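You operate a simulated robot arm through the tools that you are given. There is no shell and no other tool. Be economical: measure what you need, move in short steps, check, and stop when the job is done.

You are at the controls of a simulated robot arm. One attempt, no reset.

TASK
Pull the narrow drawer open.
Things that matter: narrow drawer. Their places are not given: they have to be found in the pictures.

The check looks at the end state, three seconds after you hand in, the way a careful person would. Anything else that was tipped, shoved, dropped, spilled or broken makes it a failure.

THE ROBOT
A 6-joint arm with a two-finger parallel gripper, fixed in place. Base frame: the origin is at the foot of the arm, x ahead of it, y to its left, z up. Readings come in mm, degrees, newtons and seconds.
With the tool pointing down near the work surface it reaches from about 260 to 680 mm from the base axis. Its first joint turns from -66.0 to 66.0 degrees. Payload 2.9 kg.
Tool frame: the origin (TCP) lies between the finger pads and is the grasp point; the fingertips stand 30 mm ahead of it; z points along the fingers, y is the line along which they close. The gripper opens to 110 mm. The fingers are 20 mm wide and 10 mm thick; the gripper's body (48 by 112 mm) begins 55 mm behind the TCP.
Orientation is told as [roll, pitch, yaw] about the base's x, y, z axes, in that order, counted from this pose: with the fingers straight down and closing along the base's y, the tool's x points along the base's -x, its y along +y and its z along -z.

THE INTERFACE
- The arm moves only by the tool nudge_tool. Its argument "rows" is one flat list of numbers, 7 for each row, row after row: the turn, a rotation vector about the tool's x, y, z in degrees, then the shift along the tool's x, y, z in mm, then the opening, from 0 (shut) to 1 (fully open). In form: [ax, ay, az, x, y, z, gripper, ax, ay, az, x, y, z, gripper, ...]. A call has 1 to 8 rows; each row shifts and turns the commanded pose from where the row before left it, along the tool's axes as they then stand. Rows are played at 5 a second. More than 50 mm and 8.6 degrees between two rows, or a gripper value outside its range, and nothing of the call is played. A pose out of reach is approached as far as the arm can. The call stops where the force on the tool passes 40 N (or 10 N more than at its start, if that is more) or the arm is blocked; 0.2 s more then pass. The fingers move at their own pace (about 108 mm/s each) and stop on an object; they squeeze with about 33 N. The grip force told is the motor's: it shows also when the fingers shut on nothing. Time passes only in rows, and 0.2 s behind the last, so rows that do not move let the fingers close. The reply holds the time, the measured pose of the TCP, the force on the tool along the base axes, the opening and the grip force, in the units named above and with some noise.
- Cameras (640 x 400 px; columns grow to the right, rows downward): "scene" is fixed at [75.6, 435, 1385.8]; the picture's right is [-0.76, -0.65, 0.00], its down [-0.45, 0.53, -0.71] and it looks along [0.46, -0.54, -0.70] (base axes); focal length 369 px, centre (320, 200). "wrist" rides on the gripper at [72, 17, -103] in the tool frame; the picture's right is [-0.23, 0.97, 0.00], its down [-0.76, -0.18, -0.62] and it looks along [-0.61, -0.14, 0.78] (tool axes); focal length 222 px, centre (320, 200).
- camera(camera): a new picture of that camera. No time passes.
- locate(camera, pixels): for up to 12 pixels [column, row] of the newest picture of that camera ("zoom" is the newest enlarged one), the place [x, y, z] in the base frame of the surface seen there, good to about 3 mm, but the place of the scene camera against the robot may be out by one fixed shift of up to 18 mm in any direction. No time passes.
- enlarge(camera, box): a new picture of the part [left, top, right, bottom] of that camera's present view, enlarged. No time passes.
- finish_job(): hands the job in; it is judged then, once.

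Go step by step. Measure first, check grasps and placings, and put right what went wrong. The budget is 60 turns and 26 pictures, counting those below and the enlarged ones. Unless the task says otherwise, let go and move clear before handing in, and close with one line.

The tools are called as a command line: name --argument value ..., lists and objects as JSON in quotes. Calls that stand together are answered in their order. nudge_tool: Moves the arm, as the interface text tells. Its arguments: {"type":"object","properties":{"rows":{"type":"array"}},"required":["rows"]} The other tools are called the same way: camera (camera) takes a picture; locate (camera, pixels) gives the place of the surface under pixels of a picture; enlarge (camera, box) takes an enlarged picture of a part of a camera's view; finish_job () hands the job in.

At the start:

```text
t: 0.0
tool_pos: [389.1, 137.2, 1010.8]
orientation: [-0.1, 0.0, -0.1]
wrist_force: [-1.2, -0.1, 1.1]
gripper_width: 110.2
finger_force: 0.1
```

scene: 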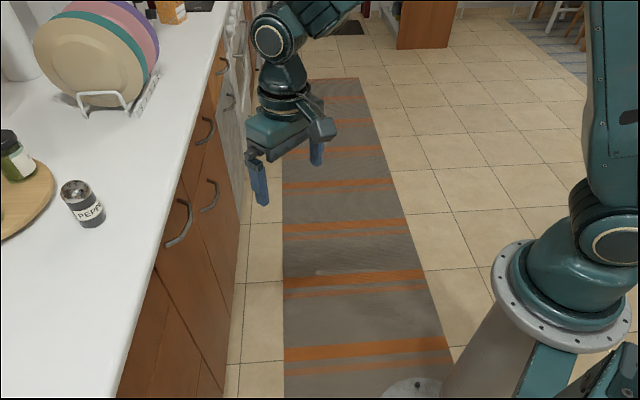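
wrist: 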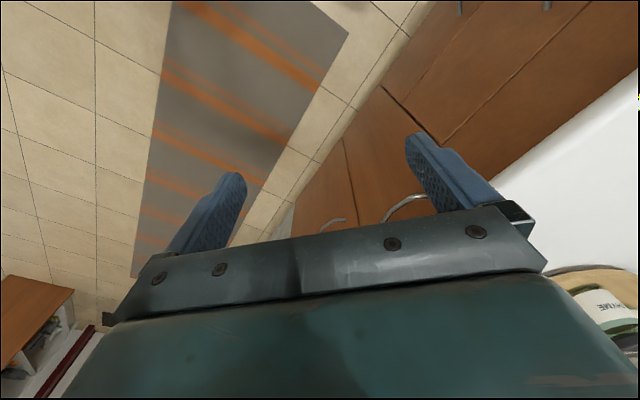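

The scene shows a cabinet front with handles near (180,225), (210,195), (205,130), (229,100) and (222,65). I'll enlarge it to find the narrow drawer.

enlarge --camera "scene" --box '[110, 30, 290, 400]'

locate --camera "scene" --pixels '[[190, 225], [168, 243], [216, 195], [204, 211], [213, 130], [200, 144], [233, 102], [224, 66], [150, 265], [225, 280], [200, 330], [165, 240]]'

```text
1.08 times, centred on (200, 215) of scene
```

zoom: 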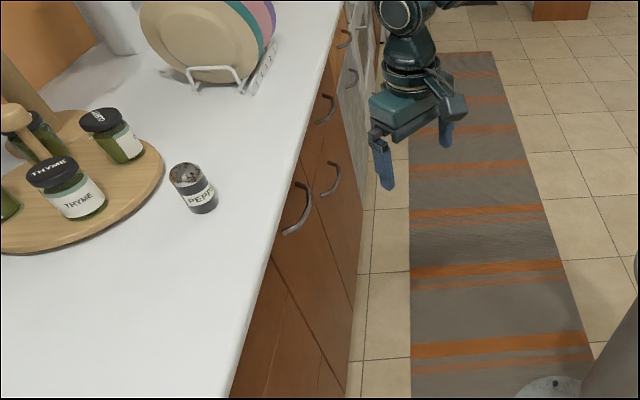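

```text
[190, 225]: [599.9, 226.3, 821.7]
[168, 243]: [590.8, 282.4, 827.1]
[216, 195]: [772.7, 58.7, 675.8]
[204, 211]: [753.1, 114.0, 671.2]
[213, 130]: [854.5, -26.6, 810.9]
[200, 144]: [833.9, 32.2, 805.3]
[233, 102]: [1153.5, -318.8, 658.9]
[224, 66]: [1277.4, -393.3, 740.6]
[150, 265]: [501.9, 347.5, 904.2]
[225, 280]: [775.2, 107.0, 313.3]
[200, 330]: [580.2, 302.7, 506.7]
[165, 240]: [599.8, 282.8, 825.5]
```

The cabinet front runs diagonally. I'll zoom further on the fronts to tell drawers from doors.

enlarge --camera "scene" --box '[130, 100, 258, 180]'

enlarge --camera "scene" --box '[100, 180, 276, 290]'

```text
5.00 times, centred on (194, 140) of scene
```

zoom: 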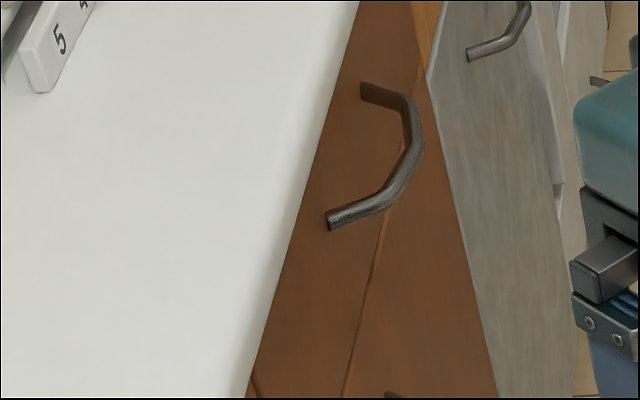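

```text
3.64 times, centred on (188, 235) of scene
```

zoom: 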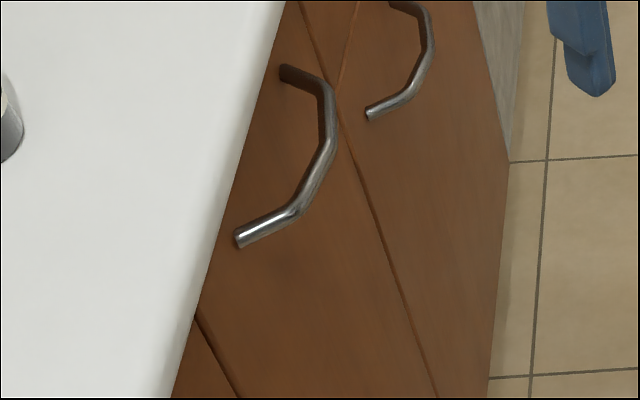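

locate --camera "zoom" --pixels '[[200, 318], [238, 390], [304, 20], [340, 130], [390, 265], [430, 385], [345, 60], [487, 80], [240, 240], [330, 120], [292, 210], [286, 72]]'

enlarge --camera "scene" --box '[110, 250, 270, 350]'

```text
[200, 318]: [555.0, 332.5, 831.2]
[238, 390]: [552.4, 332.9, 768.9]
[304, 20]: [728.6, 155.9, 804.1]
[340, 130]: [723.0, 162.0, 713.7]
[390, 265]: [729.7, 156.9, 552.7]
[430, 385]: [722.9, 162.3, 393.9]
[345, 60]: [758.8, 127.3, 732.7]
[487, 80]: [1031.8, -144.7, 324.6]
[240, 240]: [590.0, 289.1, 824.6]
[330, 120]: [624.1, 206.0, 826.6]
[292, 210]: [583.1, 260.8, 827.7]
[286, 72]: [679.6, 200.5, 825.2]
```

```text
4.00 times, centred on (190, 300) of scene
```

zoom: 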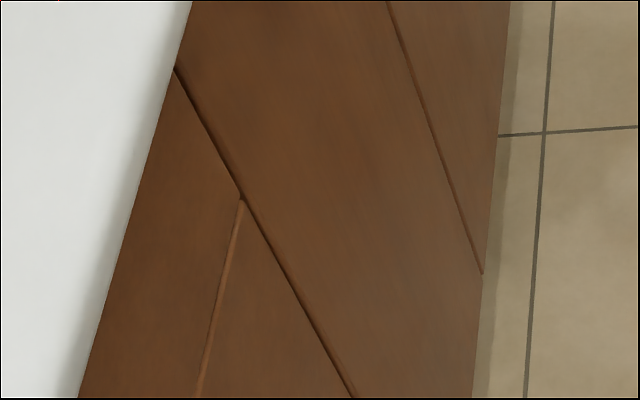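

The left panel with the handle at scene (180,225) sits between two vertical seams and is about 245 mm wide. The neighbouring units are about 430 mm, so this is the narrow pull-out. Its bar is near (604,233,826), and it opens along (-0.71,-0.71,0). I'll move out first, then turn the tool to point level at the front with the fingers closing vertically.

nudge_tool --rows '[0, 0, 0, -25, 0, 0, 0.45, 0, 0, 0, -25, 0, 0, 0.45, 0, 0, 0, -25, 0, 0, 0.45, 0, 0, 0, -25, 0, 0, 0.45, -7.08, -2.93, 2.93, 0, 0, 0, 0.45, -7.08, -2.93, 2.93, 0, 0, 0, 0.45, -7.08, -2.93, 2.93, 0, 0, 0, 0.45, -7.08, -2.93, 2.93, 0, 0, 0, 0.45]'

```text
t: 1.8
tool_pos: [488.7, 137.9, 1011.2]
orientation: [29.8, -8.3, -14.3]
wrist_force: [0.5, 0.4, -0.3]
gripper_width: 49.4
finger_force: 0.1
```

The motion was clean, so I'll go on with the turn.

nudge_tool --rows '[-7.08, -2.93, 2.93, 0, 0, 0, 0.45, -7.08, -2.93, 2.93, 0, 0, 0, 0.45, -7.08, -2.93, 2.93, 0, 0, 0, 0.45, -7.08, -2.93, 2.93, 0, 0, 0, 0.45, -7.08, -2.93, 2.93, 0, 0, 0, 0.45, -7.08, -2.93, 2.93, 0, 0, 0, 0.45, -7.08, -2.93, 2.93, 0, 0, 0, 0.45, -7.08, -2.93, 2.93, 0, 0, 0, 0.45]'

camera --camera "wrist"

camera --camera "scene"

```text
t: 3.6
tool_pos: [507.1, 141.2, 1023.1]
orientation: [89.3, 0.0, -45.2]
wrist_force: [0.1, 0.1, 0.6]
gripper_width: 49.4
finger_force: 0.1
out of reach, approached as far as the arm can: row 8
```

```text
19 pictures are left
```

wrist: 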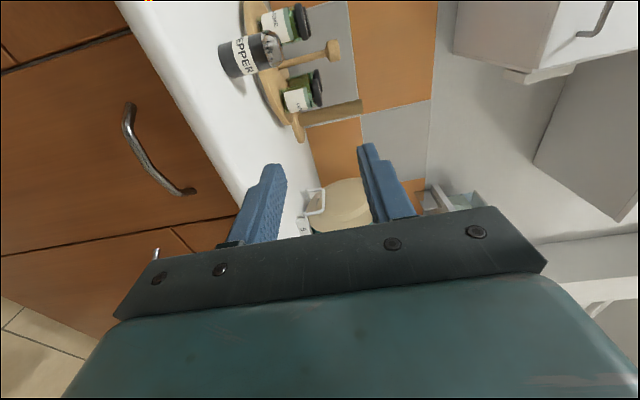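

```text
18 pictures are left
```

scene: 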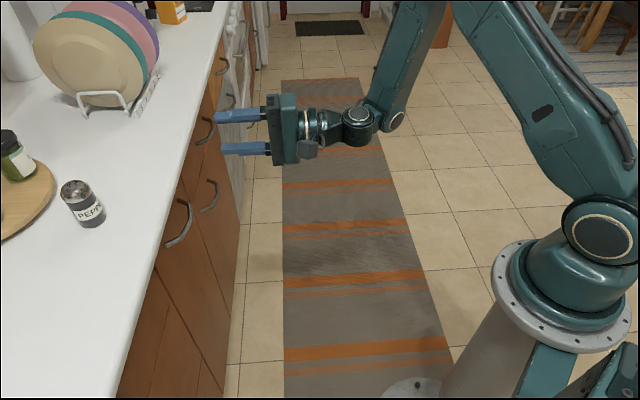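

The tool now points level at the front, and the wrist view shows the handle from (130,105) to (190,190). I'll measure it from there.

locate --camera "wrist" --pixels '[[126, 128], [135, 148], [145, 164], [158, 180], [130, 104], [188, 191], [160, 120], [205, 170], [110, 190], [190, 110], [165, 50]]'

locate --camera "scene" --pixels '[[191, 215], [188, 227], [182, 236], [155, 250], [170, 215]]'

enlarge --camera "wrist" --box '[80, 80, 240, 220]'

```text
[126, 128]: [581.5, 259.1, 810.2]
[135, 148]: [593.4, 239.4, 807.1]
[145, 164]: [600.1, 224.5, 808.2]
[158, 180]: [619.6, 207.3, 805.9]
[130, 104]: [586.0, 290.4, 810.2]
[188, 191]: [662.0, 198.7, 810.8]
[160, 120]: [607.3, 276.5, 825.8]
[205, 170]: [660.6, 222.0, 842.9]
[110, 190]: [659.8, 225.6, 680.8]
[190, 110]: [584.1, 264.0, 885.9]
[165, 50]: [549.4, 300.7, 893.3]
```

```text
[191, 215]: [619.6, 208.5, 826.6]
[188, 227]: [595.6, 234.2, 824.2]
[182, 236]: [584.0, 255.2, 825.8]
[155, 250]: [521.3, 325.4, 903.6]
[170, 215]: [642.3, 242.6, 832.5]
```

```text
2.86 times, centred on (160, 150) of wrist
```

zoom: 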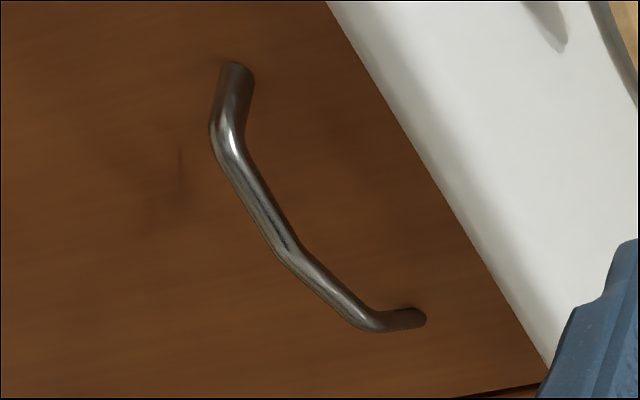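

From the wrist, the bar's middle is near (602,227) at z≈808, and the front is at x+y≈885. I'll descend in front of it with a smaller opening.

nudge_tool --rows '[0, 0, 0, 0, -35, 0, 0.38, 0, 0, 0, 0, -35, 0, 0.38, 0, 0, 0, 0, -35, 0, 0.38, 0, 0, 0, 0, -35, 0, 0.38, 0, 0, 0, 0, -35, 0, 0.38, 0, 0, 0, 0, -20, 0, 0.38]'

```text
t: 5.0
tool_pos: [574.6, 153.3, 855.0]
orientation: [89.7, 0.0, -45.0]
wrist_force: [0.5, -0.6, -0.2]
gripper_width: 41.9
finger_force: 0.1
out of reach, approached as far as the arm can: row 1, 2, 3, 4, 5
```

The arm can't come much closer to its base in this level pose; it was pushed out to (575,153,855). Tilting the tool down a bit should help and still clears the counter edge, so I'll shift sideways and tilt 24°.

nudge_tool --rows '[0, 0, 0, 17, -10, 7, 0.38, 0, 0, 0, 16, -14, 7, 0.38, 8, 0, 0, 0, 0, 0, 0.38, 8, 0, 0, 0, 0, 0, 0.38, 8, 0, 0, 0, 0, 0, 0.38]'

camera --camera "wrist"

camera --camera "scene"

```text
t: 6.2
tool_pos: [568.2, 188.0, 831.2]
orientation: [66.0, 0.0, -45.0]
wrist_force: [-0.1, 0.7, -0.4]
gripper_width: 41.6
finger_force: 0.1
out of reach, approached as far as the arm can: row 1, 2
```

```text
16 pictures are left
```

wrist: 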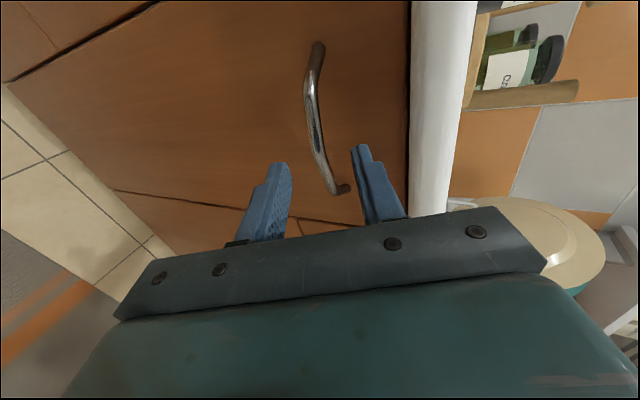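

```text
15 pictures are left
```

scene: 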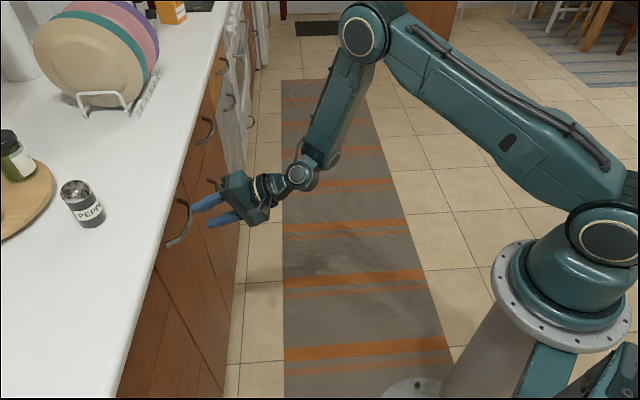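

locate --camera "wrist" --pixels '[[318, 48], [308, 80], [312, 110], [315, 130], [321, 155], [330, 182], [345, 188], [370, 90], [270, 90], [400, 80], [420, 80]]'

```text
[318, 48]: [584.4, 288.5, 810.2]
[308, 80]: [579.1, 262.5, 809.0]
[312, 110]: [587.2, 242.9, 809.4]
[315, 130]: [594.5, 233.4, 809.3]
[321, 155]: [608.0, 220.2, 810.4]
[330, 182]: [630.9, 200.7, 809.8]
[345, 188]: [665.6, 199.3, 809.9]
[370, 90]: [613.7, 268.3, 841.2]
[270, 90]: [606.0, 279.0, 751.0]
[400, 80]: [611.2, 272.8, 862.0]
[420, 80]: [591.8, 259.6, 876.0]
```

The bar passes through (605,224,807), and the TCP is lined up sideways and in tilt. It should enter the fingers after about 50 mm along the tool axis.

nudge_tool --rows '[0, 0, 0, 0, 0, 13, 0.34, 0, 0, 0, 0, 0, 13, 0.32, 0, 0, 0, 0, 0, 12, 0.3, 0, 0, 0, 0, 0, 12, 0.3]'

camera --camera "wrist"

```text
t: 7.2
tool_pos: [602.1, 221.2, 811.7]
orientation: [66.0, 0.0, -45.0]
wrist_force: [-0.6, 0.3, 0.1]
gripper_width: 33.3
finger_force: 0.1
```

```text
14 pictures are left
```

wrist: 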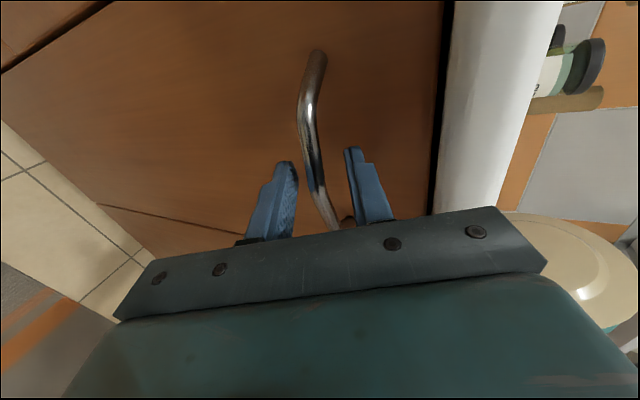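

The bar is between the fingers with no contact force. I'll close on it.

nudge_tool --rows '[0, 0, 0, 0, 0, 0, 0.15, 0, 0, 0, 0, 0, 0, 0.0, 0, 0, 0, 0, 0, 0, 0.0, 0, 0, 0, 0, 0, 0, 0.0]'

```text
t: 8.2
tool_pos: [600.2, 220.0, 810.1]
orientation: [65.7, 0.0, -45.0]
wrist_force: [1.2, -1.3, -13.0]
gripper_width: 10.5
finger_force: 45.4
```

The fingers hold the bar at 10.5 mm. I'll pull straight out along the front's normal.

nudge_tool --rows '[0, 0, 0, 0, -4.5, -8.7, 0, 0, 0, 0, 0, -4.1, -9.1, 0, 0, 0, 0, 0, -4.1, -9.1, 0, 0, 0, 0, 0, -4.1, -9.1, 0]'

```text
t: 9.2
tool_pos: [572.3, 193.7, 809.6]
orientation: [66.0, 0.1, -44.9]
wrist_force: [-1.1, -0.8, -10.3]
gripper_width: 10.8
finger_force: 45.1
```

About 38 mm came out easily. I'll keep pulling and tilt the tool down gradually around the round bar to stay within reach.

nudge_tool --rows '[4, 0, 0, 0, -5.1, -10.6, 0, 4, 0, 0, 0, -5.9, -10.2, 0, 4, 0, 0, 0, -6.5, -9.7, 0, 4, 0, 0, 0, -7.2, -9.2, 0, 4, 0, 0, 0, -7.8, -8.6, 0, 4, 0, 0, 0, -8.4, -8.0, 0]'

camera --camera "scene"

```text
t: 10.7
tool_pos: [526.3, 145.6, 813.2]
orientation: [43.0, 0.2, -44.7]
wrist_force: [-0.8, 1.4, 2.1]
gripper_width: 10.8
finger_force: 45.1
stopped in row 6: the force on the tool passed its limit (the readings are from after the stop); the commanded pose is now the measured one
```

```text
13 pictures are left
```

scene: 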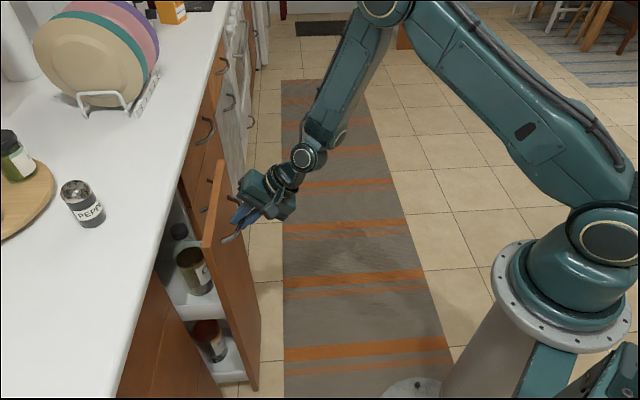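

The narrow pull-out is clearly open about 105 mm, with jars upright inside. The force is small again, so I'll continue gently without tilting.

nudge_tool --rows '[0, 0, 0, 0, -5.85, -5.45, 0, 0, 0, 0, 0, -5.85, -5.45, 0, 0, 0, 0, 0, -5.85, -5.45, 0, 0, 0, 0, 0, -5.85, -5.45, 0]'

```text
t: 11.7
tool_pos: [502.5, 123.7, 812.9]
orientation: [42.7, 0.2, -44.8]
wrist_force: [-1.8, 1.2, 3.1]
gripper_width: 10.8
finger_force: 44.9
```

It moves freely and is out about 137 mm. Continuing.

nudge_tool --rows '[0, 0, 0, 0, -7.3, -6.8, 0, 0, 0, 0, 0, -7.3, -6.8, 0, 0, 0, 0, 0, -7.3, -6.8, 0, 0, 0, 0, 0, -7.3, -6.8, 0, 0, 0, 0, 0, -7.3, -6.8, 0, 0, 0, 0, 0, -7.3, -6.8, 0, 0, 0, 0, 0, -7.3, -6.8, 0]'

camera --camera "scene"

```text
t: 13.3
tool_pos: [453.7, 74.9, 812.8]
orientation: [42.9, 0.2, -44.8]
wrist_force: [-13.2, 10.4, 10.7]
gripper_width: 10.3
finger_force: 45.1
```

```text
12 pictures are left
```

scene: 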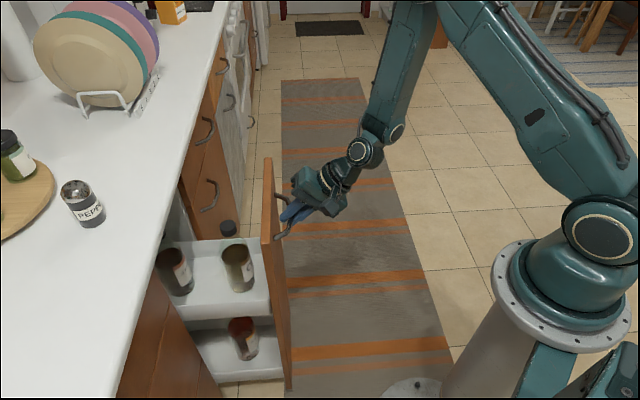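

It's out about 206 mm with the jars still upright. A little side load has appeared, so I'll ease toward tool +x while pulling on.

nudge_tool --rows '[0, 0, 0, 1, -5.85, -5.45, 0, 0, 0, 0, 1, -5.85, -5.45, 0, 0, 0, 0, 0, -5.85, -5.45, 0, 0, 0, 0, 0, -5.85, -5.45, 0, 0, 0, 0, 0, -5.85, -5.45, 0]'

```text
t: 14.5
tool_pos: [425.2, 44.2, 813.2]
orientation: [42.7, -0.1, -45.0]
wrist_force: [3.1, -4.7, -6.7]
gripper_width: 10.4
finger_force: 45.3
```

nudge_tool --rows '[0, 0, 0, 0, -5.85, -5.45, 0, 0, 0, 0, 0, -5.85, -5.45, 0, 0, 0, 0, 0, -5.85, -5.45, 0, 0, 0, 0, 0, -5.85, -5.45, 0, 0, 0, 0, 0, -5.85, -5.45, 0, 0, 0, 0, 0, -5.85, -5.45, 0]'

camera --camera "scene"

```text
t: 15.9
tool_pos: [390.8, 11.3, 813.9]
orientation: [42.5, 0.1, -45.0]
wrist_force: [7.9, -9.1, -25.6]
gripper_width: 10.6
finger_force: 45.3
```

```text
11 pictures are left
```

scene: 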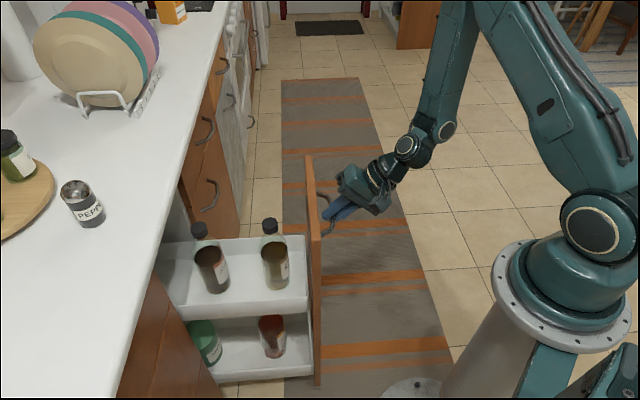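

It's out about 295 mm and the jars stand. There's some vertical load, so I'll ease down slightly and pull a bit further toward the end of travel.

nudge_tool --rows '[0, 0, 0, 0, -6.5, -4.8, 0, 0, 0, 0, 0, -6.5, -4.8, 0, 0, 0, 0, 0, -5.85, -5.45, 0, 0, 0, 0, 0, -5.85, -5.45, 0, 0, 0, 0, 0, -5.85, -5.45, 0, 0, 0, 0, 0, -5.85, -5.45, 0]'

```text
t: 17.3
tool_pos: [356.3, -24.2, 813.1]
orientation: [42.8, -0.1, -45.0]
wrist_force: [14.5, -15.6, -16.9]
gripper_width: 10.7
finger_force: 45.3
```

nudge_tool --rows '[0, 0, 0, -1, -6.2, -5.0, 0, 0, 0, 0, -1, -6.2, -5.0, 0, 0, 0, 0, 0, -5.85, -5.45, 0, 0, 0, 0, 0, -5.85, -5.45, 0]'

camera --camera "scene"

```text
t: 18.3
tool_pos: [335.3, -46.2, 812.6]
orientation: [43.0, 0.3, -44.8]
wrist_force: [-1.8, 2.3, 17.2]
gripper_width: 10.6
finger_force: 45.1
```

```text
10 pictures are left
```

scene: 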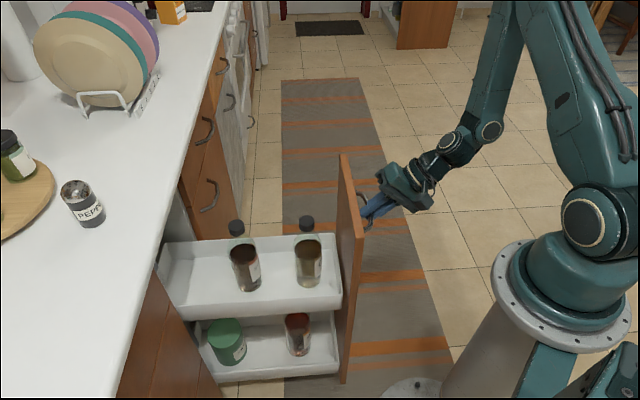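

It's pulled out about 375 mm, with nearly the whole tray showing and everything upright. I'll release and back off along the tool axis.

nudge_tool --rows '[0, 0, 0, 0, 0, 0, 0.15, 0, 0, 0, 0, 0, 0, 0.3, 0, 0, 0, 0, 0, 0, 0.3, 0, 0, 0, 0, 0, -8, 0.3, 0, 0, 0, 0, 0, -10, 0.3]'

```text
t: 19.5
tool_pos: [327.0, -56.0, 825.2]
orientation: [42.9, 0.1, -44.8]
wrist_force: [-0.1, -0.9, -0.2]
gripper_width: 33.1
finger_force: 0.1
```

nudge_tool --rows '[0, 0, 0, 0, 0, -12, 0.3, 0, 0, 0, 0, 0, -12, 0.3, 0, 0, 0, 0, 0, -12, 0.3, 0, 0, 0, 0, 0, -12, 0.3, 0, 0, 0, 0, 0, -12, 0.3]'

camera --camera "scene"

```text
t: 20.7
tool_pos: [297.8, -84.7, 867.8]
orientation: [42.8, 0.1, -44.8]
wrist_force: [-0.5, 0.5, 0.4]
gripper_width: 32.7
finger_force: 0.1
```

```text
9 pictures are left
```

scene: 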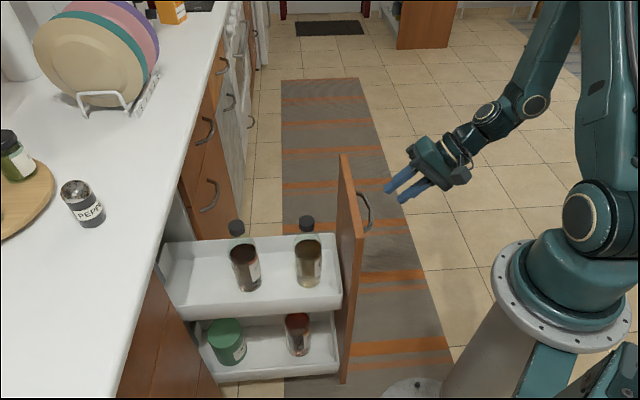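

The gripper is clear of the handle, the drawer stays open and the jars are upright. I'll hand in.

finish_job

```text
The job is handed in.
```

The narrow pull-out drawer is open by about 375 mm, the jars inside are still upright, and the gripper has let go and moved clear.
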